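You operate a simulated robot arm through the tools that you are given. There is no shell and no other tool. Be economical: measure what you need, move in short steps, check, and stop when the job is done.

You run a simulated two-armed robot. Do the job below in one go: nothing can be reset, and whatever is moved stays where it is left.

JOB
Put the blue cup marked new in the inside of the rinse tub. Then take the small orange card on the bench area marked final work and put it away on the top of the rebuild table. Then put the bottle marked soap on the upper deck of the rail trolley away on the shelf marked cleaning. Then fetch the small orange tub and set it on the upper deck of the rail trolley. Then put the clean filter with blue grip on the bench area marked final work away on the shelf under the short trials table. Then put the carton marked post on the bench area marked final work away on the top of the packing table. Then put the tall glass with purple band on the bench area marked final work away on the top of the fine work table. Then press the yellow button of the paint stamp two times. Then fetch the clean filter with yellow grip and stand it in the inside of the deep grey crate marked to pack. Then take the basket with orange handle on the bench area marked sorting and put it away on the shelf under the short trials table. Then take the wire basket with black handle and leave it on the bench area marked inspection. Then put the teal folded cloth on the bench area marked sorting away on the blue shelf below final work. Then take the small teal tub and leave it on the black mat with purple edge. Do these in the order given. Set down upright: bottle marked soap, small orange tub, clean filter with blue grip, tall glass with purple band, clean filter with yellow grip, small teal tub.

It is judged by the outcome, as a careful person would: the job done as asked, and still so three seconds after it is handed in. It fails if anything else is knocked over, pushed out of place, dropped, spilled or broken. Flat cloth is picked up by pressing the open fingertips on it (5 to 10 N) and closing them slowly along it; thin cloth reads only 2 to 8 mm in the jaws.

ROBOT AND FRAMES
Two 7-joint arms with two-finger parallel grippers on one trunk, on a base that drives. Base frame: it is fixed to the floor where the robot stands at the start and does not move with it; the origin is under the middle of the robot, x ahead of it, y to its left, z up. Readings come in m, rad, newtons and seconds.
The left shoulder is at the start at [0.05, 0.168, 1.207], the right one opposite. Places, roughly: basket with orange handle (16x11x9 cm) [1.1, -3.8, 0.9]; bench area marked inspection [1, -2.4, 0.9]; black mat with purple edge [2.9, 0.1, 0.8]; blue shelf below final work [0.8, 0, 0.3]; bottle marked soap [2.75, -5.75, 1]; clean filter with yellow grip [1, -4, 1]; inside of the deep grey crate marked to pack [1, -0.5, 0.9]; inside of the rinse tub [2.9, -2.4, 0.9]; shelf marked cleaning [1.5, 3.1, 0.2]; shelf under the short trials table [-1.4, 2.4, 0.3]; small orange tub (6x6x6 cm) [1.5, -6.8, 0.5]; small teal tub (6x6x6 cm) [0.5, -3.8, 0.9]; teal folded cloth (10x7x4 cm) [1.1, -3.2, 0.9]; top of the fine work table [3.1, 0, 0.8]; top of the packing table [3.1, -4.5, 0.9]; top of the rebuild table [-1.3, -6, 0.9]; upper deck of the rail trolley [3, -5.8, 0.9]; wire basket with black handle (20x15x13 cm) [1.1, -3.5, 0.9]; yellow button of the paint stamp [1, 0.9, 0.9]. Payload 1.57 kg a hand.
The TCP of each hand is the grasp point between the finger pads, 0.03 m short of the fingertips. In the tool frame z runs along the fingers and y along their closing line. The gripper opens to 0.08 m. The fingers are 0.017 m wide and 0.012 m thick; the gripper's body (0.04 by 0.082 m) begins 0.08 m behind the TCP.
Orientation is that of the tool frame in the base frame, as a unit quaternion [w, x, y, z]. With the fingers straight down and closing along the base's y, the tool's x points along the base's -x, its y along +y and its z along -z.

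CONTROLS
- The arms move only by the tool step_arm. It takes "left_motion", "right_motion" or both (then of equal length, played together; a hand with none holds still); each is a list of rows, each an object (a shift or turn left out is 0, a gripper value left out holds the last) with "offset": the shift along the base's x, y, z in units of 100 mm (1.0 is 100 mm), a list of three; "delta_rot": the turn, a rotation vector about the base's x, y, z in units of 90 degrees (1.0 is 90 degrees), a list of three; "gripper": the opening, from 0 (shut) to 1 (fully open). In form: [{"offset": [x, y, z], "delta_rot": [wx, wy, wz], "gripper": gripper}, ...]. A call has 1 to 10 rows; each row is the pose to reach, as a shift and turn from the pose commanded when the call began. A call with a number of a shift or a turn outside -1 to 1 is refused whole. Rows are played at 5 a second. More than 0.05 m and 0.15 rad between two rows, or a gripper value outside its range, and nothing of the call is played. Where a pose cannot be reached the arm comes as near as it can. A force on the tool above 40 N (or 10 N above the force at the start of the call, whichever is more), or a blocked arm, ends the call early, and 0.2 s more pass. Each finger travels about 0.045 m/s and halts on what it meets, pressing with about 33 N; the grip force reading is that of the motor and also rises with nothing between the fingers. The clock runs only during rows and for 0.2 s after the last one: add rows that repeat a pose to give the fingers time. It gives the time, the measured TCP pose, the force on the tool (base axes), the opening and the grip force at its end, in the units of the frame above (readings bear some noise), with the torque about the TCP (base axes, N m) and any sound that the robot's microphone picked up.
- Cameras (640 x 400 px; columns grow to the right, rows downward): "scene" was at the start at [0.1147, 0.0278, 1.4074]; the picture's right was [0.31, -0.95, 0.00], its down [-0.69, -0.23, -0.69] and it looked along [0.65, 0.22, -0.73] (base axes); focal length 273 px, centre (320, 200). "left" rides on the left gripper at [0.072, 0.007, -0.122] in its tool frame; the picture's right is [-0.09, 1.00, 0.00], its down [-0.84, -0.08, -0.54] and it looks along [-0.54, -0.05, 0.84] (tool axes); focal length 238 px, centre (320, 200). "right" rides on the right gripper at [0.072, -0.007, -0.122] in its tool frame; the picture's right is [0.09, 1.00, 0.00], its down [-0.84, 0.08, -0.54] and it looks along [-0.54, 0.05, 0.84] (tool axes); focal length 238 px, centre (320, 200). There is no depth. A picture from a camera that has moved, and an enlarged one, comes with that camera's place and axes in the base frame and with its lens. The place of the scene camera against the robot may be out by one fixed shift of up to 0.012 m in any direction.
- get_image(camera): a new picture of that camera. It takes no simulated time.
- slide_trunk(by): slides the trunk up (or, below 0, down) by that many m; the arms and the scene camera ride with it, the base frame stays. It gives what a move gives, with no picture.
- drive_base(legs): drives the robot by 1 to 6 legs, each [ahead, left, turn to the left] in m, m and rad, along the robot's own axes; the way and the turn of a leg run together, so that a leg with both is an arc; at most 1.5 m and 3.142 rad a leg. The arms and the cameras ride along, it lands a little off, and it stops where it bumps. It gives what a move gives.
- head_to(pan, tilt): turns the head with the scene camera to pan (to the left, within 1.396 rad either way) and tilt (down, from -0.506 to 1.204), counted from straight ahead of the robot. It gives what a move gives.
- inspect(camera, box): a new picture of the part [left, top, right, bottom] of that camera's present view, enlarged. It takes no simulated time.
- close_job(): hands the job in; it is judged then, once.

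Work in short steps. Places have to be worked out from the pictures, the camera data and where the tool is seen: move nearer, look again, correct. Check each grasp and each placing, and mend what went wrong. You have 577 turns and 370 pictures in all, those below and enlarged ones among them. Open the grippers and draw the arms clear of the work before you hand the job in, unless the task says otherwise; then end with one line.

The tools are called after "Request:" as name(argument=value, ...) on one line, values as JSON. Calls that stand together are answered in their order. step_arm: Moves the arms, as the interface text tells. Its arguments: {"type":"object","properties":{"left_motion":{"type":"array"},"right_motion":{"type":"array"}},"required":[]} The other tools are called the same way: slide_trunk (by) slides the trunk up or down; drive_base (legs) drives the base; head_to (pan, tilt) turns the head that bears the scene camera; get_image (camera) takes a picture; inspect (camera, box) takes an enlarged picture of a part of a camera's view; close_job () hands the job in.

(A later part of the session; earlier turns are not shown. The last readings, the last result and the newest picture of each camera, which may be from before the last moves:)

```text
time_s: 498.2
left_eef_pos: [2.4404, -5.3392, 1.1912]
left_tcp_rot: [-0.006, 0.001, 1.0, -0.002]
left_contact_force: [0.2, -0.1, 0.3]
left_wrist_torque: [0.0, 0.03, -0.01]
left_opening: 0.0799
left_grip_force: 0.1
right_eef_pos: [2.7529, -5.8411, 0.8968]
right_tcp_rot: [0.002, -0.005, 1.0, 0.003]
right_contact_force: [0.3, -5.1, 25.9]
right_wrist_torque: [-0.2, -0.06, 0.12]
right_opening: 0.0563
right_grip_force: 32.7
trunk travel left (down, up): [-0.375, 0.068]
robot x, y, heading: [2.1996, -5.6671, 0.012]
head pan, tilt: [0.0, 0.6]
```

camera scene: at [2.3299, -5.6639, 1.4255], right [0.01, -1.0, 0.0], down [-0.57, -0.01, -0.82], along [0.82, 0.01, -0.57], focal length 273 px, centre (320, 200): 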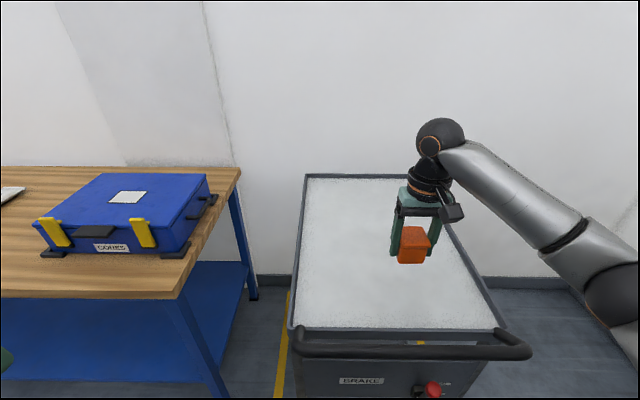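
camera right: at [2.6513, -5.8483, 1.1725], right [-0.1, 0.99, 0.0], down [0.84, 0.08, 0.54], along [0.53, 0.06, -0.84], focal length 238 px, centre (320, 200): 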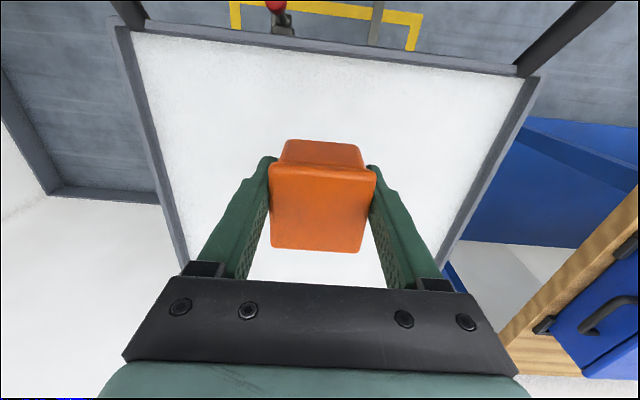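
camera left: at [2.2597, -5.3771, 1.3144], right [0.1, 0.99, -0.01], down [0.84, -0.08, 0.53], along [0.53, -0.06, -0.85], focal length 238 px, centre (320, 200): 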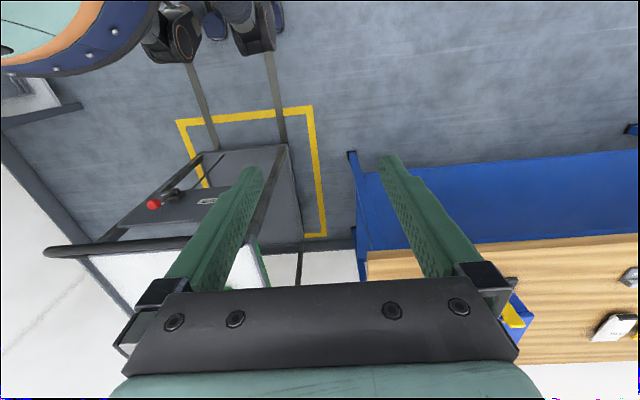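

Contact with the deck. I ease, open, and lift away.

Request:
step_arm(right_motion=[{"offset": [0, 0, 0.06]}, {"offset": [0, 0, 0.06], "gripper": 0.8}, {"offset": [0, 0, 0.06], "gripper": 1.0}, {"offset": [0, 0, 0.06], "gripper": 1.0}, {"offset": [0, 0, 0.5]}, {"offset": [0, 0, 0.9]}])

Request:
step_arm(right_motion=[{"offset": [-0.2, 0, 0.4]}, {"offset": [-0.6, 0, 0.7]}, {"offset": [-0.8, 0, 1.0]}, {"offset": [-1.0, 0, 1.0]}])

Request:
step_arm(right_motion=[{"offset": [-0.4, 0, 0.2]}, {"offset": [-0.8, 0, 0.4]}, {"offset": [-1.0, 0, 0.4]}])

Request:
get_image(camera="scene")

```text
time_s: 499.6
left_eef_pos: [2.4422, -5.3395, 1.1912]
left_tcp_rot: [-0.006, 0.001, 1.0, -0.002]
left_contact_force: [0.2, 1.3, -0.7]
left_wrist_torque: [0.0, 0.01, 0.02]
left_opening: 0.08
left_grip_force: 0.1
right_eef_pos: [2.7522, -5.8401, 0.978]
right_tcp_rot: [-0.002, -0.005, 1.0, 0.002]
right_contact_force: [-0.6, 0.0, 0.0]
right_wrist_torque: [0.02, -0.01, -0.03]
right_opening: 0.0801
right_grip_force: 0.2
trunk travel left (down, up): [-0.375, 0.068]
robot x, y, heading: [2.2029, -5.6679, 0.019]
head pan, tilt: [0.0, 0.6]
```

```text
time_s: 500.6
left_eef_pos: [2.4434, -5.3407, 1.1894]
left_tcp_rot: [-0.006, 0.001, 1.0, -0.001]
left_contact_force: [-1.1, -0.2, -0.2]
left_wrist_torque: [0.01, 0.03, 0.0]
left_opening: 0.0798
left_grip_force: 0.1
right_eef_pos: [2.6511, -5.8419, 1.0778]
right_tcp_rot: [-0.002, -0.005, 1.0, 0.002]
right_contact_force: [0.6, -0.4, 1.3]
right_wrist_torque: [-0.02, 0.05, 0.03]
right_opening: 0.0804
right_grip_force: 0.1
trunk travel left (down, up): [-0.375, 0.068]
robot x, y, heading: [2.2009, -5.6695, 0.013]
head pan, tilt: [0.0, 0.6]
```

```text
time_s: 501.4
left_eef_pos: [2.4434, -5.3395, 1.1895]
left_tcp_rot: [-0.005, 0.001, 1.0, -0.001]
left_contact_force: [0.1, 0.8, -0.1]
left_wrist_torque: [0.0, -0.03, -0.04]
left_opening: 0.0802
left_grip_force: 0.1
right_eef_pos: [2.5516, -5.8405, 1.1201]
right_tcp_rot: [-0.003, -0.004, 1.0, 0.002]
right_contact_force: [0.1, -0.8, 0.6]
right_wrist_torque: [0.02, 0.01, 0.02]
right_opening: 0.08
right_grip_force: 0.0
trunk travel left (down, up): [-0.375, 0.068]
robot x, y, heading: [2.1999, -5.6692, 0.013]
head pan, tilt: [0.0, 0.6]
```

```text
226 pictures are left
camera scene: at [2.3294, -5.6639, 1.4255], right [0.01, -1.0, 0.0], down [-0.56, -0.01, -0.83], along [0.83, 0.01, -0.56], focal length 273 px, centre (320, 200)
```

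scene: 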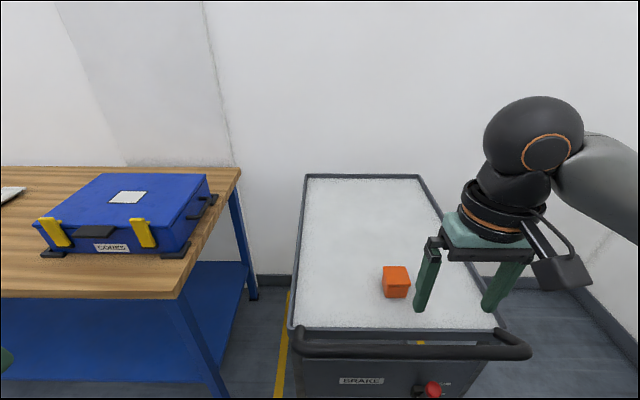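

The orange tub is on the trolley deck. Next: the blue-grip filter on final work. I drive back through the corridor to the west aisle.

Request:
drive_base(legs=[[-0.4, 0, -0.013], [0, -0.34, 0], [-1.05, 0, 0], [-1.05, 0, 0]])

```text
time_s: 515.7
left_eef_pos: [-0.031, -5.6557, 1.1912]
left_tcp_rot: [-0.006, 0.023, 1.0, -0.001]
left_contact_force: [-0.8, 0.8, -0.1]
left_wrist_torque: [0.0, -0.02, 0.0]
left_opening: 0.0798
left_grip_force: 0.1
right_eef_pos: [0.0572, -6.1606, 1.1209]
right_tcp_rot: [-0.003, 0.017, 1.0, 0.002]
right_contact_force: [1.1, -0.1, 0.8]
right_wrist_torque: [0.03, -0.02, 0.02]
right_opening: 0.0799
right_grip_force: 0.0
trunk travel left (down, up): [-0.375, 0.068]
robot x, y, heading: [-0.2884, -5.9724, -0.033]
head pan, tilt: [0.0, 0.6]
```

Request:
drive_base(legs=[[-0.1, 0, 0.033], [0, 1.45, 0], [0, 1.45, 0]])

Request:
drive_base(legs=[[0, 1.4, 0], [0, 1.4, 0]])

```text
time_s: 530.5
left_eef_pos: [-0.0433, -2.7393, 1.1899]
left_tcp_rot: [-0.007, 0.017, 1.0, -0.001]
left_contact_force: [0.7, 1.1, -0.2]
left_wrist_torque: [-0.01, 0.0, 0.02]
left_opening: 0.0799
left_grip_force: 0.1
right_eef_pos: [0.0516, -3.2423, 1.1202]
right_tcp_rot: [-0.003, 0.01, 1.0, 0.002]
right_contact_force: [-0.6, -0.1, -0.9]
right_wrist_torque: [-0.04, 0.01, -0.02]
right_opening: 0.0802
right_grip_force: 0.2
trunk travel left (down, up): [-0.375, 0.068]
robot x, y, heading: [-0.2959, -3.0608, -0.015]
head pan, tilt: [0.0, 0.6]
```

```text
time_s: 543.9
left_eef_pos: [0.0566, 0.0102, 1.1891]
left_tcp_rot: [-0.006, 0.04, 0.999, -0.001]
left_contact_force: [0.3, 0.2, -0.2]
left_wrist_torque: [0.0, -0.02, -0.01]
left_opening: 0.0798
left_grip_force: 0.1
right_eef_pos: [0.1282, -0.4992, 1.1209]
right_tcp_rot: [-0.002, 0.035, 0.999, 0.002]
right_contact_force: [-0.8, -0.3, -1.4]
right_wrist_torque: [-0.01, -0.02, 0.0]
right_opening: 0.0798
right_grip_force: 0.1
trunk travel left (down, up): [-0.375, 0.068]
robot x, y, heading: [-0.2078, -0.2991, -0.069]
head pan, tilt: [0.0, 0.6]
```

Request:
drive_base(legs=[[-0.08, 0, 0.069], [0, 1.18, 0]])

Request:
head_to(pan=0.0, tilt=0.75)

Request:
get_image(camera="scene")

```text
time_s: 550.6
left_eef_pos: [-0.0509, 1.214, 1.1896]
left_tcp_rot: [-0.006, 0.005, 1.0, 0.0]
left_contact_force: [-0.1, 0.7, 0.7]
left_wrist_torque: [-0.02, 0.02, -0.01]
left_opening: 0.0802
left_grip_force: 0.0
right_eef_pos: [0.0559, 0.7133, 1.1206]
right_tcp_rot: [-0.002, -0.002, 1.0, 0.002]
right_contact_force: [-0.2, -0.2, 0.3]
right_wrist_torque: [0.02, -0.02, 0.03]
right_opening: 0.0799
right_grip_force: 0.0
trunk travel left (down, up): [-0.375, 0.068]
robot x, y, heading: [-0.2934, 0.8869, 0.003]
head pan, tilt: [0.0, 0.6]
```

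```text
time_s: 551.3
left_eef_pos: [-0.0517, 1.2139, 1.1906]
left_tcp_rot: [-0.006, 0.004, 1.0, -0.001]
left_contact_force: [-0.1, -0.3, 0.9]
left_wrist_torque: [-0.02, 0.05, 0.01]
left_opening: 0.08
left_grip_force: 0.1
right_eef_pos: [0.0556, 0.7138, 1.1205]
right_tcp_rot: [-0.003, -0.002, 1.0, 0.002]
right_contact_force: [0.2, -0.2, 0.1]
right_wrist_torque: [0.0, -0.03, -0.02]
right_opening: 0.0798
right_grip_force: 0.1
trunk travel left (down, up): [-0.375, 0.068]
robot x, y, heading: [-0.295, 0.8864, 0.012]
head pan, tilt: [0.0, 0.75]
```

```text
225 pictures are left
camera scene: at [-0.1718, 0.8905, 1.4127], right [0.01, -1.0, 0.0], down [-0.68, 0.0, -0.73], along [0.73, 0.0, -0.68], focal length 273 px, centre (320, 200)
```

scene: 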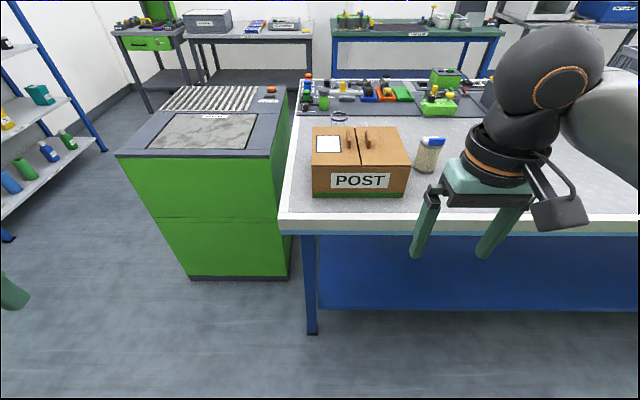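

I see carton POST, the filter right of it, and the glass behind. I zoom on the filter.

Request:
inspect(camera="scene", box=[290, 100, 470, 210])

```text
3.56 times, centred on (380, 155) of scene
camera zoom: at [-0.1718, 0.8905, 1.4127], right [0.01, -1.0, 0.0], down [-0.68, 0.0, -0.73], along [0.73, 0.0, -0.68], focal length 970 px, centre (107, 360)
```

zoom: 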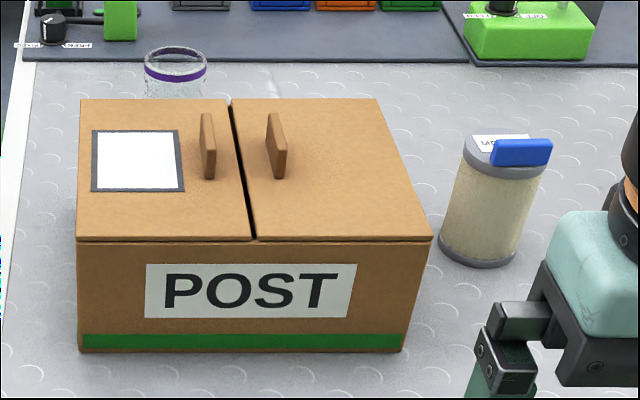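

The filter is a ~7 cm cylinder with a blue tab on top, at about (0.51,0.57). I raise the hand and drive up to the edge with the filter slightly right of me.

Request:
step_arm(right_motion=[{"offset": [0, 0, 0.4]}, {"offset": [0, 0, 0.7]}])

Request:
drive_base(legs=[[0, -0.15, -0.008], [0.34, 0, 0]])

Request:
step_arm(right_motion=[{"offset": [0.3, 0, 0]}, {"offset": [0.6, 0, 0]}])

Request:
get_image(camera="right")

Request:
get_image(camera="scene")

```text
time_s: 551.9
left_eef_pos: [-0.0513, 1.215, 1.1905]
left_tcp_rot: [-0.007, 0.004, 1.0, -0.002]
left_contact_force: [0.1, 0.3, 0.0]
left_wrist_torque: [-0.01, 0.0, -0.02]
left_opening: 0.0801
left_grip_force: 0.0
right_eef_pos: [0.0569, 0.7136, 1.1927]
right_tcp_rot: [-0.003, -0.002, 1.0, 0.002]
right_contact_force: [0.1, -0.4, -0.5]
right_wrist_torque: [0.03, 0.05, 0.01]
right_opening: 0.0798
right_grip_force: 0.1
trunk travel left (down, up): [-0.375, 0.068]
robot x, y, heading: [-0.2951, 0.89, 0.012]
head pan, tilt: [0.0, 0.75]
```

```text
time_s: 555.0
left_eef_pos: [0.2885, 1.0623, 1.19]
left_tcp_rot: [-0.006, 0.007, 1.0, -0.001]
left_contact_force: [-0.5, -0.3, 0.1]
left_wrist_torque: [-0.05, 0.0, -0.03]
left_opening: 0.08
left_grip_force: 0.0
right_eef_pos: [0.396, 0.5619, 1.1913]
right_tcp_rot: [-0.002, 0.002, 1.0, 0.002]
right_contact_force: [0.5, 0.8, 0.4]
right_wrist_torque: [-0.02, 0.02, -0.02]
right_opening: 0.08
right_grip_force: 0.1
trunk travel left (down, up): [-0.375, 0.068]
robot x, y, heading: [0.0433, 0.739, -0.004]
head pan, tilt: [0.0, 0.75]
```

```text
time_s: 555.6
left_eef_pos: [0.2878, 1.0634, 1.1886]
left_tcp_rot: [-0.006, 0.007, 1.0, -0.001]
left_contact_force: [0.2, 0.6, -0.9]
left_wrist_torque: [0.0, 0.0, 0.03]
left_opening: 0.08
left_grip_force: 0.1
right_eef_pos: [0.454, 0.5606, 1.1927]
right_tcp_rot: [-0.003, 0.002, 1.0, 0.001]
right_contact_force: [-0.3, 0.7, -0.2]
right_wrist_torque: [-0.01, 0.04, 0.02]
right_opening: 0.0799
right_grip_force: 0.0
trunk travel left (down, up): [-0.375, 0.068]
robot x, y, heading: [0.0429, 0.7374, 0.008]
head pan, tilt: [0.0, 0.75]
```

```text
223 pictures are left
camera right: at [0.3843, 0.5531, 1.314], right [-0.09, 1.0, 0.0], down [0.84, 0.07, 0.54], along [0.54, 0.05, -0.84], focal length 238 px, centre (320, 200)
```

right: 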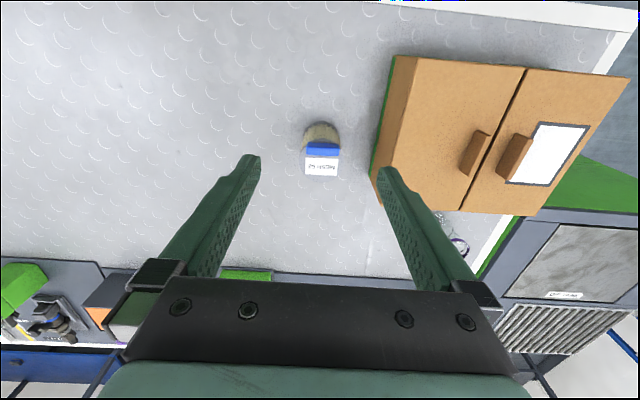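

```text
222 pictures are left
camera scene: at [0.1656, 0.7402, 1.4126], right [0.0, -1.0, 0.0], down [-0.68, 0.0, -0.73], along [0.73, 0.0, -0.68], focal length 273 px, centre (320, 200)
```

scene: 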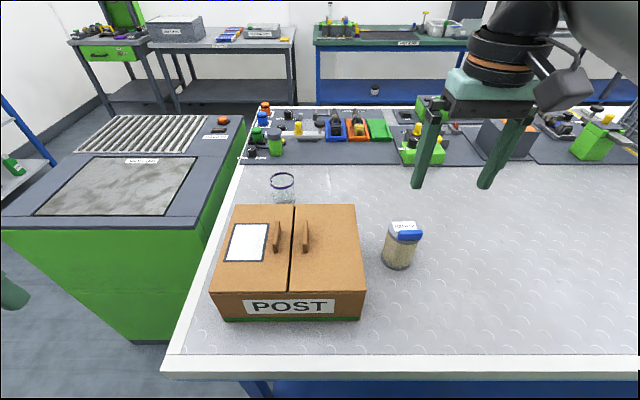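

Triangulated: tab centre (0.502,0.567,1.006), ~4.4 cm long in y, ~2 cm thick. I rotate the gripper 90° so it closes across the tab's thickness, above it.

Request:
step_arm(right_motion=[{"offset": [0.05, 0, 0], "delta_rot": [0, 0, 0.09]}, {"offset": [0.1, 0, 0], "delta_rot": [0, 0, 0.18]}, {"offset": [0.15, 0, 0], "delta_rot": [0, 0, 0.27]}, {"offset": [0.2, 0, 0], "delta_rot": [0, 0, 0.36]}, {"offset": [0.3, 0, 0], "delta_rot": [0, 0, 0.45]}, {"offset": [0.4, 0, 0], "delta_rot": [0, 0, 0.54]}, {"offset": [0.48, 0.03, 0], "delta_rot": [0, 0, 0.63]}, {"offset": [0.48, 0.06, 0], "delta_rot": [0, 0, 0.72]}, {"offset": [0.48, 0.06, 0], "delta_rot": [0, 0, 0.81]}, {"offset": [0.48, 0.06, -0.2], "delta_rot": [0, 0, 0.9]}])

Request:
step_arm(right_motion=[{"offset": [0, 0, -0.2], "delta_rot": [0, 0, 0.09], "gripper": 0.7}, {"offset": [0, 0, -0.4], "delta_rot": [0, 0, 0.1], "gripper": 0.7}, {"offset": [0, 0, -0.5], "delta_rot": [0, 0, 0.1], "gripper": 0.7}])

Request:
get_image(camera="right")

```text
time_s: 557.9
left_eef_pos: [0.287, 1.063, 1.1902]
left_tcp_rot: [-0.006, 0.008, 1.0, -0.001]
left_contact_force: [-0.5, -0.1, 0.3]
left_wrist_torque: [0.05, 0.0, 0.01]
left_opening: 0.0801
left_grip_force: 0.0
right_eef_pos: [0.5034, 0.568, 1.1702]
right_tcp_rot: [-0.003, -0.649, 0.761, -0.001]
right_contact_force: [0.8, 0.5, 1.1]
right_wrist_torque: [0.01, 0.0, 0.0]
right_opening: 0.0799
right_grip_force: 0.0
trunk travel left (down, up): [-0.375, 0.068]
robot x, y, heading: [0.0443, 0.7415, -0.001]
head pan, tilt: [0.0, 0.75]
```

```text
time_s: 558.6
left_eef_pos: [0.2891, 1.0635, 1.1898]
left_tcp_rot: [-0.006, 0.009, 1.0, -0.001]
left_contact_force: [0.3, 0.3, -0.9]
left_wrist_torque: [0.01, 0.01, 0.02]
left_opening: 0.0799
left_grip_force: 0.0
right_eef_pos: [0.5017, 0.5672, 1.1209]
right_tcp_rot: [-0.004, -0.706, 0.708, -0.001]
right_contact_force: [0.0, -0.3, 0.8]
right_wrist_torque: [0.04, 0.02, -0.04]
right_opening: 0.0559
right_grip_force: 0.0
trunk travel left (down, up): [-0.375, 0.068]
robot x, y, heading: [0.0467, 0.734, 0.003]
head pan, tilt: [0.0, 0.75]
```

```text
221 pictures are left
camera right: at [0.5105, 0.4956, 1.2441], right [-1.0, -0.09, 0.0], down [-0.07, 0.84, 0.54], along [-0.05, 0.54, -0.84], focal length 238 px, centre (320, 200)
```

right: 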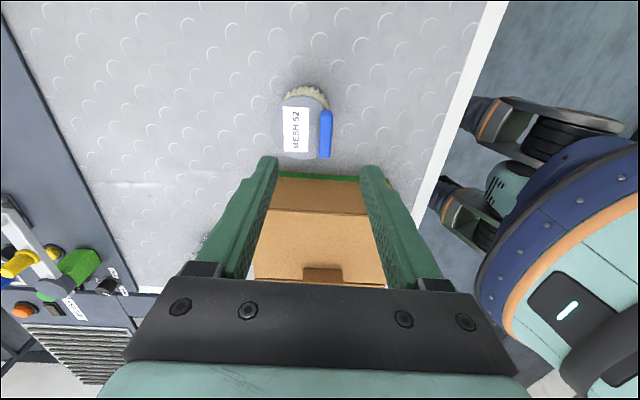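

Tab centre at (0.498,0.569), ~14 mm thick. I descend so the tips reach just above the cap and close.

Request:
step_arm(right_motion=[{"offset": [-0.04, 0.02, -0.3], "gripper": 0.55}, {"offset": [-0.04, 0.02, -0.6], "gripper": 0.55}, {"offset": [-0.04, 0.02, -0.8]}, {"offset": [-0.04, 0.02, -0.9]}])

Request:
get_image(camera="right")

Request:
inspect(camera="scene", box=[340, 180, 480, 280])

```text
time_s: 559.6
left_eef_pos: [0.2885, 1.0629, 1.1906]
left_tcp_rot: [-0.007, 0.008, 1.0, -0.001]
left_contact_force: [-0.3, 0.0, -0.1]
left_wrist_torque: [0.03, -0.02, 0.0]
left_opening: 0.0802
left_grip_force: 0.1
right_eef_pos: [0.4995, 0.5687, 1.031]
right_tcp_rot: [-0.003, -0.706, 0.708, -0.001]
right_contact_force: [-0.4, -0.1, -0.6]
right_wrist_torque: [-0.03, -0.01, -0.01]
right_opening: 0.044
right_grip_force: 0.0
trunk travel left (down, up): [-0.375, 0.068]
robot x, y, heading: [0.0453, 0.7354, 0.005]
head pan, tilt: [0.0, 0.75]
```

```text
220 pictures are left
camera right: at [0.5067, 0.4966, 1.1534], right [-1.0, -0.09, 0.0], down [-0.07, 0.84, 0.54], along [-0.05, 0.54, -0.84], focal length 238 px, centre (320, 200)
```

right: 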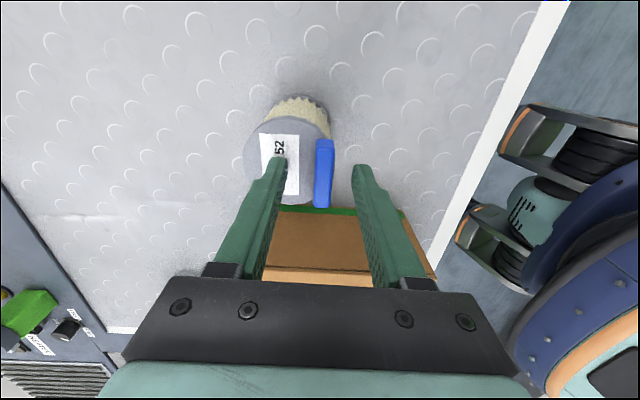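

```text
4.00 times, centred on (410, 230) of scene
camera zoom: at [0.1654, 0.7399, 1.4126], right [0.0, -1.0, 0.0], down [-0.68, 0.0, -0.73], along [0.73, 0.0, -0.68], focal length 1091 px, centre (-40, 80)
```

zoom: 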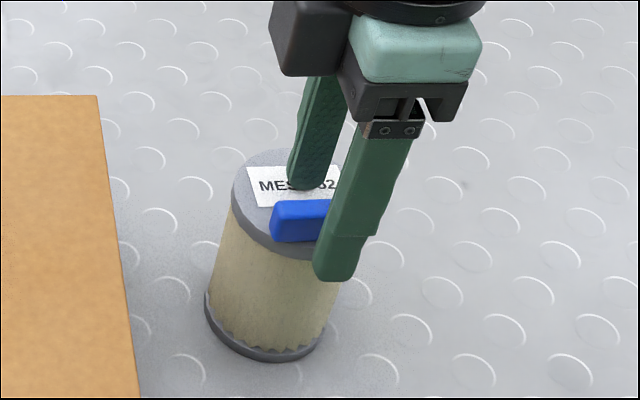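

The fingers straddle the tab. I shift 6 mm toward +y, 4 mm down, and close.

Request:
step_arm(right_motion=[{"offset": [0, 0.06, 0]}, {"offset": [0, 0.06, -0.04]}, {"offset": [0, 0.06, -0.04], "gripper": 0.3}, {"offset": [0, 0.06, -0.04], "gripper": 0.1}, {"offset": [0, 0.06, -0.04], "gripper": 0}, {"offset": [0, 0.06, -0.04], "gripper": 0}, {"offset": [0, 0.06, -0.04], "gripper": 0}])

Request:
inspect(camera="scene", box=[340, 180, 480, 280])

Request:
get_image(camera="right")

```text
time_s: 561.2
left_eef_pos: [0.287, 1.0637, 1.1909]
left_tcp_rot: [-0.006, 0.008, 1.0, -0.001]
left_contact_force: [-0.8, -0.4, 0.0]
left_wrist_torque: [0.02, -0.02, 0.0]
left_opening: 0.0799
left_grip_force: 0.1
right_eef_pos: [0.4972, 0.576, 1.0286]
right_tcp_rot: [-0.004, -0.706, 0.708, -0.002]
right_contact_force: [-7.0, 1.1, 11.8]
right_wrist_torque: [0.22, 0.21, 0.1]
right_opening: 0.0114
right_grip_force: 29.2
trunk travel left (down, up): [-0.375, 0.068]
robot x, y, heading: [0.0426, 0.7419, -0.001]
head pan, tilt: [0.0, 0.75]
```

```text
4.00 times, centred on (410, 230) of scene
camera zoom: at [0.1634, 0.7404, 1.4129], right [0.0, -1.0, 0.0], down [-0.68, 0.0, -0.73], along [0.73, 0.0, -0.68], focal length 1091 px, centre (-40, 80)
```

zoom: 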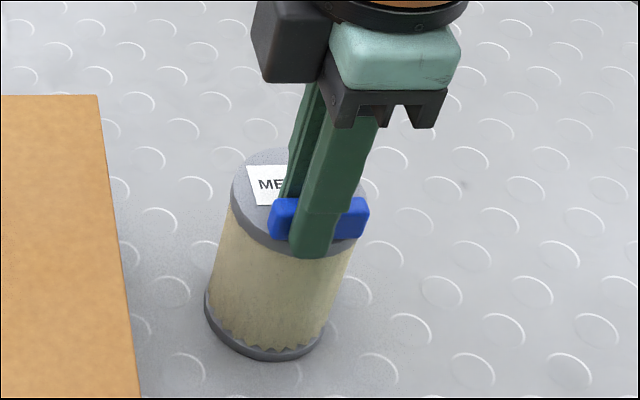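

```text
217 pictures are left
camera right: at [0.505, 0.5039, 1.1509], right [-1.0, -0.09, 0.0], down [-0.07, 0.84, 0.54], along [-0.05, 0.54, -0.84], focal length 238 px, centre (320, 200)
```

right: 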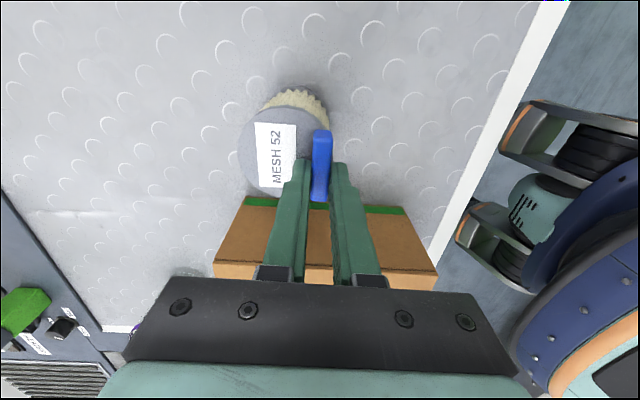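

Gripped on the tab's middle (11 mm). I lift.

Request:
step_arm(right_motion=[{"offset": [0, 0, 0.2]}, {"offset": [0, 0, 0.5]}, {"offset": [0, 0, 0.9]}, {"offset": [0, 0, 1.0]}])

Request:
get_image(camera="scene")

```text
time_s: 562.2
left_eef_pos: [0.2878, 1.0631, 1.1899]
left_tcp_rot: [-0.006, 0.007, 1.0, -0.001]
left_contact_force: [0.4, -0.3, 0.4]
left_wrist_torque: [-0.01, 0.02, 0.02]
left_opening: 0.08
left_grip_force: 0.1
right_eef_pos: [0.4984, 0.5753, 1.1284]
right_tcp_rot: [-0.004, -0.705, 0.71, 0.0]
right_contact_force: [-0.6, 0.1, -1.1]
right_wrist_torque: [0.02, 0.01, 0.0]
right_opening: 0.0114
right_grip_force: 28.6
trunk travel left (down, up): [-0.375, 0.068]
robot x, y, heading: [0.0421, 0.7372, -0.006]
head pan, tilt: [0.0, 0.75]
```

```text
216 pictures are left
camera scene: at [0.1656, 0.7398, 1.4126], right [0.0, -1.0, 0.0], down [-0.68, 0.0, -0.73], along [0.73, 0.0, -0.68], focal length 273 px, centre (320, 200)
```

scene: 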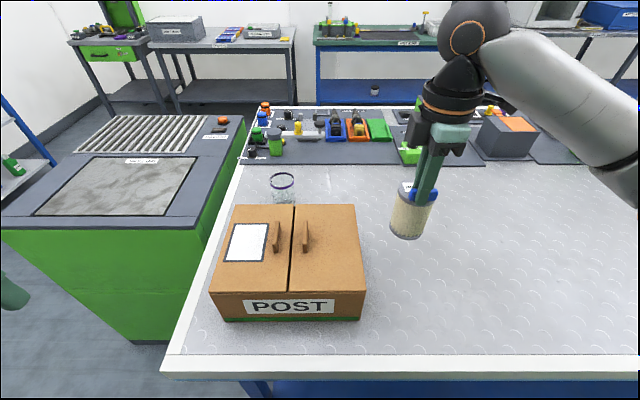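

It hangs upright. I raise, retract and back into the aisle, then look toward the trials table.

Request:
step_arm(right_motion=[{"offset": [-0.1, -0.1, 0.4]}, {"offset": [-0.5, -0.2, 0.6]}, {"offset": [-0.9, -0.2, 0.6]}, {"offset": [-1.0, -0.2, 0.6]}])

Request:
drive_base(legs=[[-0.35, 0, 0], [0, 0.8, 0], [0, 0, 1.571]])

Request:
head_to(pan=1.1, tilt=0.55)

Request:
get_image(camera="scene")

```text
time_s: 563.2
left_eef_pos: [0.2884, 1.0633, 1.1898]
left_tcp_rot: [-0.006, 0.007, 1.0, -0.001]
left_contact_force: [-0.2, 0.2, -0.2]
left_wrist_torque: [0.05, -0.01, 0.0]
left_opening: 0.0801
left_grip_force: 0.0
right_eef_pos: [0.4005, 0.5522, 1.1889]
right_tcp_rot: [-0.004, -0.706, 0.708, -0.001]
right_contact_force: [-0.3, -0.1, -0.7]
right_wrist_torque: [0.0, 0.02, -0.04]
right_opening: 0.0112
right_grip_force: 28.6
trunk travel left (down, up): [-0.375, 0.068]
robot x, y, heading: [0.0453, 0.7374, -0.0]
head pan, tilt: [0.0, 0.75]
```

```text
time_s: 573.2
left_eef_pos: [-0.6195, 1.8183, 1.1906]
left_tcp_rot: [-0.004, -0.686, 0.727, -0.005]
left_contact_force: [0.4, -0.5, -0.5]
left_wrist_torque: [0.02, 0.01, -0.02]
left_opening: 0.0799
left_grip_force: 0.1
right_eef_pos: [-0.1046, 1.9102, 1.1895]
right_tcp_rot: [0.002, 1.0, -0.023, 0.002]
right_contact_force: [-0.3, 0.0, -1.0]
right_wrist_torque: [-0.02, 0.02, -0.02]
right_opening: 0.0109
right_grip_force: 29.3
trunk travel left (down, up): [-0.375, 0.068]
robot x, y, heading: [-0.3036, 1.5626, 1.527]
head pan, tilt: [0.0, 0.75]
```

```text
time_s: 574.5
left_eef_pos: [-0.6191, 1.818, 1.1898]
left_tcp_rot: [-0.004, -0.686, 0.727, -0.005]
left_contact_force: [0.4, -0.8, -0.8]
left_wrist_torque: [0.0, 0.02, 0.0]
left_opening: 0.0799
left_grip_force: 0.0
right_eef_pos: [-0.1036, 1.9092, 1.1878]
right_tcp_rot: [0.002, 1.0, -0.022, 0.003]
right_contact_force: [-0.6, 0.0, -0.7]
right_wrist_torque: [-0.01, 0.01, -0.02]
right_opening: 0.0117
right_grip_force: 29.3
trunk travel left (down, up): [-0.375, 0.068]
robot x, y, heading: [-0.3052, 1.5557, 1.531]
head pan, tilt: [1.1, 0.55]
```

```text
215 pictures are left
camera scene: at [-0.3819, 1.6475, 1.43], right [0.49, 0.87, 0.0], down [0.46, -0.26, -0.85], along [-0.74, 0.42, -0.52], focal length 273 px, centre (320, 200)
```

scene: 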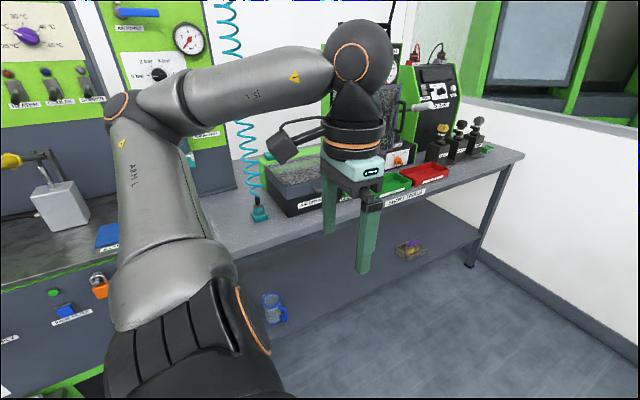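

The short trials table is on my left. I move ahead to y≈2.3 and turn to face it.

Request:
drive_base(legs=[[0.7, 0, 0.04], [0, 0, 1.571]])

Request:
head_to(pan=0.0, tilt=0.6)

Request:
get_image(camera="scene")

```text
time_s: 582.1
left_eef_pos: [-0.539, 1.9307, 1.1899]
left_tcp_rot: [-0.001, 1.0, -0.018, 0.006]
left_contact_force: [-0.4, -0.9, -0.2]
left_wrist_torque: [0.0, -0.01, -0.03]
left_opening: 0.0801
left_grip_force: 0.0
right_eef_pos: [-0.6401, 2.4443, 1.1873]
right_tcp_rot: [0.0, 0.715, 0.699, 0.003]
right_contact_force: [1.1, 0.3, -2.8]
right_wrist_torque: [-0.01, -0.01, -0.03]
right_opening: 0.0114
right_grip_force: 29.2
trunk travel left (down, up): [-0.375, 0.068]
robot x, y, heading: [-0.2901, 2.2533, 3.122]
head pan, tilt: [1.1, 0.55]
```

```text
time_s: 583.4
left_eef_pos: [-0.5386, 1.931, 1.1912]
left_tcp_rot: [-0.001, 1.0, -0.019, 0.006]
left_contact_force: [-0.8, 0.0, 0.3]
left_wrist_torque: [0.0, -0.01, -0.04]
left_opening: 0.0801
left_grip_force: 0.0
right_eef_pos: [-0.6405, 2.4422, 1.188]
right_tcp_rot: [-0.001, 0.716, 0.698, 0.004]
right_contact_force: [0.1, -0.1, -1.5]
right_wrist_torque: [-0.04, -0.05, 0.04]
right_opening: 0.0114
right_grip_force: 28.9
trunk travel left (down, up): [-0.375, 0.068]
robot x, y, heading: [-0.2892, 2.2519, 3.119]
head pan, tilt: [0.0, 0.6]
```

```text
214 pictures are left
camera scene: at [-0.4172, 2.2565, 1.4255], right [0.02, 1.0, 0.0], down [0.56, -0.01, -0.83], along [-0.82, 0.02, -0.56], focal length 273 px, centre (320, 200)
```

scene: 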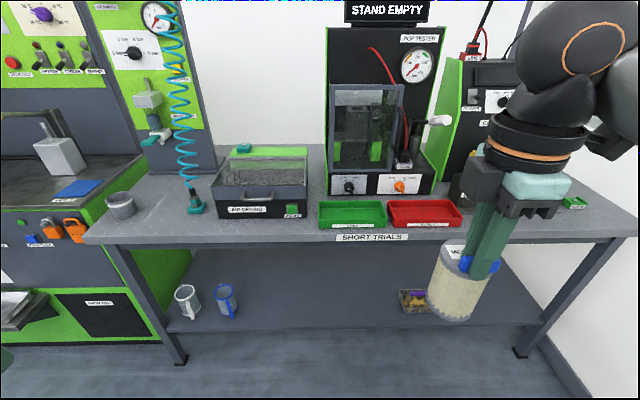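

Shelf edge x≈−1.09 (z≈0.3), free area y 1.9–2.6. I lower the trunk fully and bring the hand low in front of the table to check the arm's shape.

Request:
slide_trunk(by=-0.375)

Request:
step_arm(right_motion=[{"offset": [-0.2, 0, -0.4]}, {"offset": [-0.4, -0.1, -0.7]}, {"offset": [-0.6, -0.2, -1.0]}])

Request:
step_arm(right_motion=[{"offset": [-0.2, 0, -0.4]}, {"offset": [-0.4, -0.0, -0.7]}, {"offset": [-0.6, -0.0, -1.0]}])

Request:
step_arm(right_motion=[{"offset": [-0.1, 0, -0.4]}, {"offset": [-0.1, -0.0, -0.8]}, {"offset": [-0.1, -0.0, -1.0]}])

Request:
head_to(pan=-0.5, tilt=0.8)

Request:
get_image(camera="scene")

```text
time_s: 587.1
left_eef_pos: [-0.5393, 1.93, 0.8152]
left_tcp_rot: [-0.001, 1.0, -0.018, 0.007]
left_contact_force: [-0.4, -0.8, 0.1]
left_wrist_torque: [0.01, -0.01, 0.0]
left_opening: 0.08
left_grip_force: 0.1
right_eef_pos: [-0.6399, 2.443, 0.8127]
right_tcp_rot: [0.0, 0.716, 0.699, 0.003]
right_contact_force: [-0.4, -0.4, -0.9]
right_wrist_torque: [-0.03, -0.03, 0.03]
right_opening: 0.0113
right_grip_force: 28.8
trunk travel left (down, up): [0.0, 0.443]
robot x, y, heading: [-0.2872, 2.2512, 3.117]
head pan, tilt: [0.0, 0.6]
```

```text
time_s: 587.9
left_eef_pos: [-0.5387, 1.9313, 0.8153]
left_tcp_rot: [-0.001, 1.0, -0.018, 0.006]
left_contact_force: [0.2, -0.5, -0.3]
left_wrist_torque: [0.0, -0.01, 0.02]
left_opening: 0.0801
left_grip_force: 0.0
right_eef_pos: [-0.7003, 2.4244, 0.7132]
right_tcp_rot: [-0.001, 0.716, 0.698, 0.002]
right_contact_force: [0.7, -0.1, -1.5]
right_wrist_torque: [0.01, 0.0, 0.01]
right_opening: 0.0112
right_grip_force: 29.2
trunk travel left (down, up): [0.0, 0.443]
robot x, y, heading: [-0.2876, 2.2532, 3.121]
head pan, tilt: [0.0, 0.6]
```

```text
time_s: 588.7
left_eef_pos: [-0.5393, 1.9308, 0.8148]
left_tcp_rot: [-0.001, 1.0, -0.018, 0.006]
left_contact_force: [0.5, -0.2, -0.2]
left_wrist_torque: [0.01, 0.02, 0.0]
left_opening: 0.08
left_grip_force: 0.1
right_eef_pos: [-0.7597, 2.4244, 0.6133]
right_tcp_rot: [-0.001, 0.715, 0.699, 0.003]
right_contact_force: [0.1, 0.6, -1.4]
right_wrist_torque: [0.0, 0.0, -0.01]
right_opening: 0.0111
right_grip_force: 29.0
trunk travel left (down, up): [0.0, 0.443]
robot x, y, heading: [-0.2901, 2.2479, 3.116]
head pan, tilt: [0.0, 0.6]
```

```text
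time_s: 589.5
left_eef_pos: [-0.5388, 1.9306, 0.8157]
left_tcp_rot: [-0.001, 1.0, -0.019, 0.006]
left_contact_force: [-0.6, 1.0, -0.5]
left_wrist_torque: [0.02, 0.0, 0.0]
left_opening: 0.08
left_grip_force: 0.1
right_eef_pos: [-0.7725, 2.4249, 0.513]
right_tcp_rot: [-0.001, 0.716, 0.698, 0.003]
right_contact_force: [0.3, -0.8, -0.4]
right_wrist_torque: [-0.01, 0.0, -0.01]
right_opening: 0.0115
right_grip_force: 28.8
trunk travel left (down, up): [0.0, 0.443]
robot x, y, heading: [-0.2904, 2.2499, 3.121]
head pan, tilt: [0.0, 0.6]
```

```text
time_s: 590.4
left_eef_pos: [-0.5384, 1.93, 0.8139]
left_tcp_rot: [0.0, 1.0, -0.019, 0.006]
left_contact_force: [0.3, 0.0, -0.2]
left_wrist_torque: [-0.02, 0.02, 0.0]
left_opening: 0.0799
left_grip_force: 0.1
right_eef_pos: [-0.7717, 2.4246, 0.5126]
right_tcp_rot: [-0.001, 0.716, 0.698, 0.002]
right_contact_force: [0.6, 0.4, -0.9]
right_wrist_torque: [-0.01, -0.02, 0.03]
right_opening: 0.0112
right_grip_force: 29.0
trunk travel left (down, up): [0.0, 0.443]
robot x, y, heading: [-0.288, 2.2496, 3.121]
head pan, tilt: [-0.499, 0.799]
```

```text
213 pictures are left
camera scene: at [-0.3988, 2.2948, 1.0336], right [0.5, 0.87, 0.0], down [0.62, -0.36, -0.7], along [-0.61, 0.35, -0.72], focal length 273 px, centre (320, 200)
```

scene: 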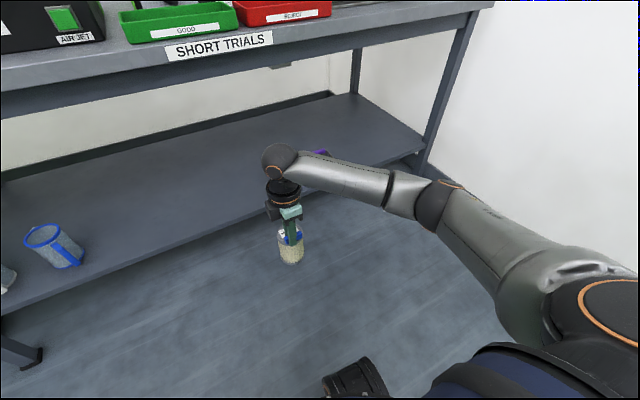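

The elbow is out and low, so the whole arm fits beneath the table top. I raise the left hand out of the way, lower the filter to just above shelf height and drive in.

Request:
step_arm(left_motion=[{"offset": [0.1, 0, 0.4]}, {"offset": [0.3, 0, 0.8]}, {"offset": [0.4, 0, 1.0]}], right_motion=[{"offset": [0, -0.1, -0.2]}, {"offset": [0, -0.2, -0.3]}, {"offset": [0, -0.3, -0.4]}])

Request:
drive_base(legs=[[0.0, 0.08, 0.02], [0.3, 0, 0]])

Request:
get_image(camera="scene")

Request:
get_image(camera="right")

```text
time_s: 591.2
left_eef_pos: [-0.4984, 1.9287, 0.9181]
left_tcp_rot: [-0.001, 1.0, -0.018, 0.006]
left_contact_force: [0.1, -0.3, 0.1]
left_wrist_torque: [0.04, 0.04, 0.0]
left_opening: 0.0803
left_grip_force: 0.1
right_eef_pos: [-0.7721, 2.3943, 0.4731]
right_tcp_rot: [-0.001, 0.716, 0.699, 0.003]
right_contact_force: [-0.2, -0.1, -1.5]
right_wrist_torque: [-0.03, -0.01, 0.0]
right_opening: 0.0112
right_grip_force: 28.9
trunk travel left (down, up): [0.0, 0.443]
robot x, y, heading: [-0.2864, 2.2521, 3.12]
head pan, tilt: [-0.499, 0.799]
```

```text
time_s: 593.9
left_eef_pos: [-0.7847, 1.8363, 0.918]
left_tcp_rot: [-0.001, 1.0, -0.001, 0.006]
left_contact_force: [-0.1, -0.3, 0.6]
left_wrist_torque: [-0.01, 0.01, 0.01]
left_opening: 0.08
left_grip_force: 0.0
right_eef_pos: [-1.0713, 2.2918, 0.474]
right_tcp_rot: [-0.001, 0.704, 0.71, 0.003]
right_contact_force: [-0.9, 0.3, -1.5]
right_wrist_torque: [-0.03, 0.01, 0.02]
right_opening: 0.0113
right_grip_force: 29.1
trunk travel left (down, up): [0.0, 0.443]
robot x, y, heading: [-0.584, 2.1644, -3.13]
head pan, tilt: [-0.499, 0.799]
```

```text
212 pictures are left
camera scene: at [-0.6952, 2.2067, 1.0336], right [0.47, 0.88, 0.0], down [0.63, -0.33, -0.7], along [-0.62, 0.33, -0.72], focal length 273 px, centre (320, 200)
```

scene: 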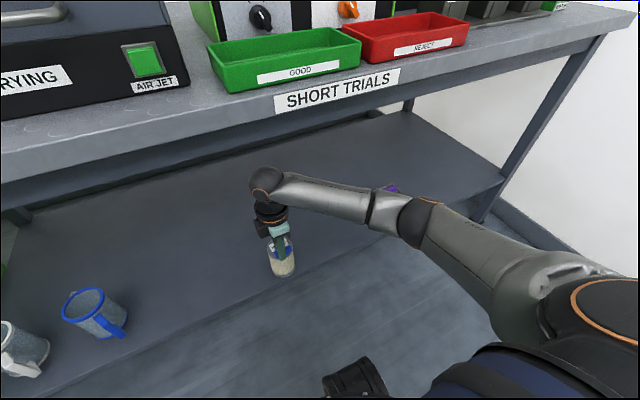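

```text
211 pictures are left
camera right: at [-1.0782, 2.364, 0.5962], right [0.99, 0.1, 0.0], down [0.08, -0.84, 0.54], along [0.06, -0.53, -0.84], focal length 238 px, centre (320, 200)
```

right: 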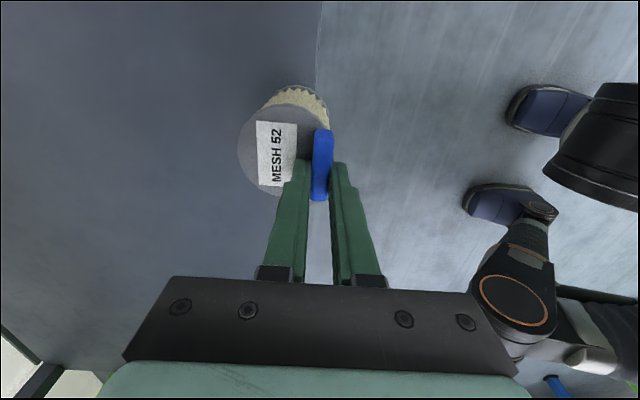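

Shelf edge is at x≈−1.08, right under the tab. I drive 0.11 m further and extend the hand 5 cm.

Request:
drive_base(legs=[[0.11, 0, -0.01]])

Request:
step_arm(right_motion=[{"offset": [-0.3, 0, 0]}, {"offset": [-0.6, 0, 0]}, {"offset": [-0.6, 0, -0.2]}])

Request:
get_image(camera="scene")

Request:
get_image(camera="right")

```text
time_s: 595.1
left_eef_pos: [-0.8964, 1.8385, 0.9175]
left_tcp_rot: [-0.001, 1.0, -0.007, 0.007]
left_contact_force: [-0.4, -0.8, 0.7]
left_wrist_torque: [0.0, 0.04, 0.03]
left_opening: 0.0796
left_grip_force: 0.0
right_eef_pos: [-1.1791, 2.2984, 0.4745]
right_tcp_rot: [0.0, 0.708, 0.706, 0.003]
right_contact_force: [-0.3, 0.8, -0.8]
right_wrist_torque: [0.01, -0.02, 0.0]
right_opening: 0.0115
right_grip_force: 28.8
trunk travel left (down, up): [0.0, 0.443]
robot x, y, heading: [-0.6884, 2.1663, -3.141]
head pan, tilt: [-0.499, 0.799]
```

```text
time_s: 595.9
left_eef_pos: [-0.8967, 1.838, 0.9175]
left_tcp_rot: [-0.001, 1.0, -0.008, 0.006]
left_contact_force: [0.5, -0.9, -0.7]
left_wrist_torque: [0.0, -0.02, -0.01]
left_opening: 0.08
left_grip_force: 0.1
right_eef_pos: [-1.2398, 2.2996, 0.4541]
right_tcp_rot: [-0.001, 0.707, 0.707, 0.003]
right_contact_force: [0.0, 0.0, -1.1]
right_wrist_torque: [0.0, -0.06, 0.0]
right_opening: 0.0113
right_grip_force: 28.8
trunk travel left (down, up): [0.0, 0.443]
robot x, y, heading: [-0.6948, 2.1655, -3.14]
head pan, tilt: [-0.499, 0.799]
```

```text
210 pictures are left
camera scene: at [-0.8032, 2.2071, 1.0336], right [0.48, 0.88, 0.0], down [0.63, -0.34, -0.7], along [-0.61, 0.33, -0.72], focal length 273 px, centre (320, 200)
```

scene: 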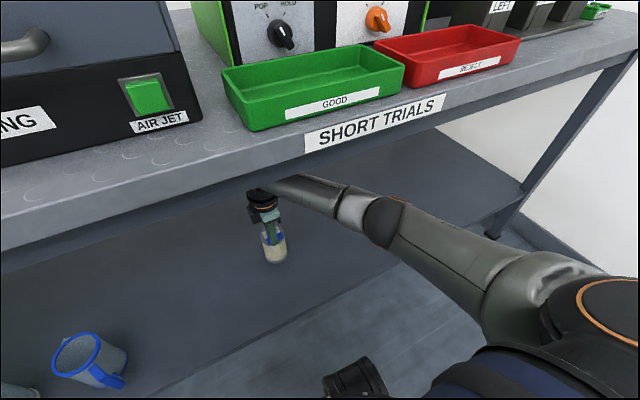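

```text
209 pictures are left
camera right: at [-1.2457, 2.3703, 0.5777], right [1.0, 0.09, 0.0], down [0.07, -0.84, 0.54], along [0.05, -0.54, -0.84], focal length 238 px, centre (320, 200)
```

right: 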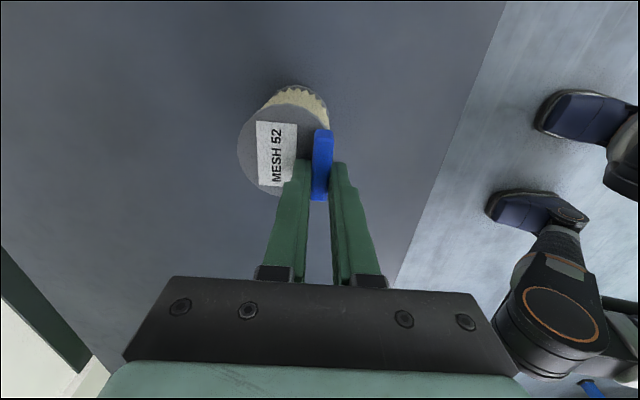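

Well inside the shelf. I lower until contact.

Request:
step_arm(right_motion=[{"offset": [0, 0, -0.1]}, {"offset": [0, 0, -0.17]}, {"offset": [0, 0, -0.23]}, {"offset": [0, 0, -0.28]}])

```text
time_s: 596.9
left_eef_pos: [-0.8942, 1.8391, 0.9175]
left_tcp_rot: [-0.001, 1.0, -0.007, 0.005]
left_contact_force: [-0.2, -0.1, -0.1]
left_wrist_torque: [0.03, 0.04, 0.01]
left_opening: 0.0799
left_grip_force: 0.0
right_eef_pos: [-1.2388, 2.2986, 0.4273]
right_tcp_rot: [-0.002, 0.707, 0.707, 0.002]
right_contact_force: [3.9, 1.2, 10.8]
right_wrist_torque: [0.13, -0.18, 0.05]
right_opening: 0.0116
right_grip_force: 28.8
trunk travel left (down, up): [0.0, 0.443]
robot x, y, heading: [-0.6876, 2.1685, -3.141]
head pan, tilt: [-0.499, 0.799]
```

Contact (11 N). I release and rise.

Request:
step_arm(right_motion=[{"offset": [0, 0, 0], "gripper": 0.2}, {"offset": [0, 0, 0], "gripper": 0.4}, {"offset": [0, 0, 0], "gripper": 0.6}, {"offset": [0, 0, 0.2]}, {"offset": [0, 0, 0.5]}, {"offset": [0, 0, 0.5]}])

Request:
get_image(camera="right")

```text
time_s: 598.3
left_eef_pos: [-0.8954, 1.8391, 0.9182]
left_tcp_rot: [-0.001, 1.0, -0.007, 0.006]
left_contact_force: [-0.4, 0.5, -0.9]
left_wrist_torque: [-0.03, -0.02, -0.03]
left_opening: 0.0799
left_grip_force: 0.0
right_eef_pos: [-1.2364, 2.2994, 0.4754]
right_tcp_rot: [0.0, 0.707, 0.707, 0.004]
right_contact_force: [0.3, 0.5, -0.6]
right_wrist_torque: [-0.01, -0.01, -0.02]
right_opening: 0.0481
right_grip_force: 0.0
trunk travel left (down, up): [0.0, 0.443]
robot x, y, heading: [-0.692, 2.1689, -3.14]
head pan, tilt: [-0.499, 0.799]
```

```text
208 pictures are left
camera right: at [-1.2423, 2.3699, 0.5995], right [1.0, 0.09, 0.0], down [0.07, -0.84, 0.54], along [0.05, -0.54, -0.84], focal length 238 px, centre (320, 200)
```

right: 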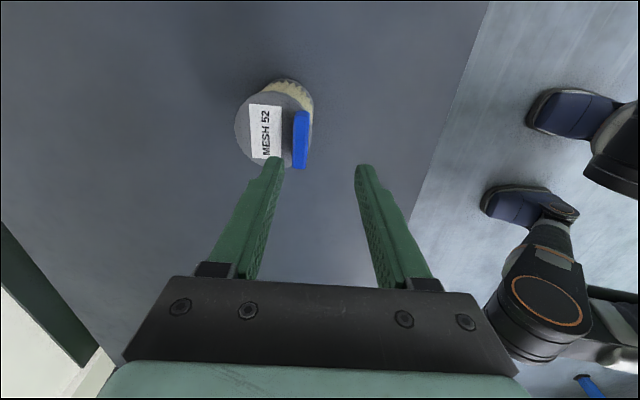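

The filter stands on the shelf. I back out, raise the trunk and restore the arm.

Request:
drive_base(legs=[[-0.42, 0, 0]])

Request:
slide_trunk(by=0.375)

Request:
get_image(camera="scene")

Request:
step_arm(right_motion=[{"offset": [0.2, 0, 0.4]}, {"offset": [0.4, 0.0, 0.8]}, {"offset": [0.6, 0.1, 1.0]}])

Request:
step_arm(right_motion=[{"offset": [0.2, 0, 0.4]}, {"offset": [0.4, 0.0, 0.8]}, {"offset": [0.6, 0.1, 1.0]}])

Request:
step_arm(right_motion=[{"offset": [0, 0, 0.4]}, {"offset": [0.2, 0.0, 0.8]}, {"offset": [0.3, 0.1, 1.0]}], left_motion=[{"offset": [0, 0, -0.2]}, {"offset": [0, 0.0, -0.4]}, {"offset": [-0.3, 0.0, -0.6]}])

```text
time_s: 600.9
left_eef_pos: [-0.4794, 1.8386, 0.9169]
left_tcp_rot: [-0.001, 1.0, -0.011, 0.006]
left_contact_force: [0.1, -0.7, 0.6]
left_wrist_torque: [0.0, -0.01, 0.0]
left_opening: 0.08
left_grip_force: 0.1
right_eef_pos: [-0.8163, 2.3018, 0.4761]
right_tcp_rot: [-0.001, 0.71, 0.704, 0.003]
right_contact_force: [0.1, -0.2, 0.8]
right_wrist_torque: [0.02, -0.02, -0.02]
right_opening: 0.0479
right_grip_force: 0.1
trunk travel left (down, up): [0.0, 0.443]
robot x, y, heading: [-0.2723, 2.1677, 3.135]
head pan, tilt: [-0.499, 0.799]
```

```text
time_s: 604.5
left_eef_pos: [-0.4798, 1.8407, 1.2937]
left_tcp_rot: [-0.001, 1.0, -0.01, 0.006]
left_contact_force: [0.2, 0.1, -0.5]
left_wrist_torque: [0.0, 0.02, 0.0]
left_opening: 0.0798
left_grip_force: 0.1
right_eef_pos: [-0.8158, 2.3022, 0.851]
right_tcp_rot: [-0.001, 0.71, 0.704, 0.003]
right_contact_force: [0.6, 0.6, -0.9]
right_wrist_torque: [-0.03, 0.03, 0.01]
right_opening: 0.0478
right_grip_force: 0.1
trunk travel left (down, up): [-0.375, 0.068]
robot x, y, heading: [-0.2726, 2.17, 3.142]
head pan, tilt: [-0.499, 0.799]
```

```text
207 pictures are left
camera scene: at [-0.3837, 2.2071, 1.4086], right [0.48, 0.88, 0.0], down [0.63, -0.35, -0.7], along [-0.61, 0.34, -0.72], focal length 273 px, centre (320, 200)
```

scene: 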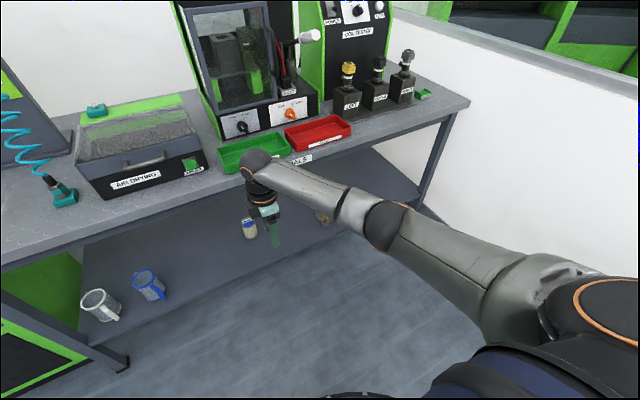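

```text
time_s: 605.3
left_eef_pos: [-0.4784, 1.8394, 1.2932]
left_tcp_rot: [-0.001, 1.0, -0.01, 0.005]
left_contact_force: [0.0, -0.6, -0.4]
left_wrist_torque: [0.02, -0.02, -0.02]
left_opening: 0.08
left_grip_force: 0.0
right_eef_pos: [-0.7556, 2.3118, 0.9515]
right_tcp_rot: [-0.001, 0.71, 0.704, 0.003]
right_contact_force: [-0.8, -0.2, 0.2]
right_wrist_torque: [0.02, -0.02, 0.0]
right_opening: 0.048
right_grip_force: 0.0
trunk travel left (down, up): [-0.375, 0.068]
robot x, y, heading: [-0.2702, 2.1672, 3.137]
head pan, tilt: [-0.499, 0.799]
```

```text
time_s: 606.1
left_eef_pos: [-0.4781, 1.8396, 1.2923]
left_tcp_rot: [-0.001, 1.0, -0.011, 0.005]
left_contact_force: [-0.1, 0.1, -0.5]
left_wrist_torque: [-0.03, 0.0, -0.01]
left_opening: 0.0799
left_grip_force: 0.0
right_eef_pos: [-0.6953, 2.3207, 1.051]
right_tcp_rot: [0.0, 0.71, 0.704, 0.004]
right_contact_force: [1.2, -0.3, -0.3]
right_wrist_torque: [0.01, 0.01, -0.01]
right_opening: 0.0482
right_grip_force: 0.2
trunk travel left (down, up): [-0.375, 0.068]
robot x, y, heading: [-0.2721, 2.1688, 3.136]
head pan, tilt: [-0.499, 0.799]
```

```text
time_s: 606.9
left_eef_pos: [-0.5092, 1.8379, 1.2331]
left_tcp_rot: [0.0, 1.0, -0.011, 0.006]
left_contact_force: [0.5, 0.0, 0.6]
left_wrist_torque: [0.01, -0.01, 0.03]
left_opening: 0.0799
left_grip_force: 0.1
right_eef_pos: [-0.6664, 2.3325, 1.1525]
right_tcp_rot: [0.0, 0.71, 0.704, 0.004]
right_contact_force: [0.5, 0.3, 0.0]
right_wrist_torque: [0.0, 0.0, 0.0]
right_opening: 0.048
right_grip_force: 0.1
trunk travel left (down, up): [-0.375, 0.068]
robot x, y, heading: [-0.2723, 2.1658, 3.139]
head pan, tilt: [-0.499, 0.799]
```

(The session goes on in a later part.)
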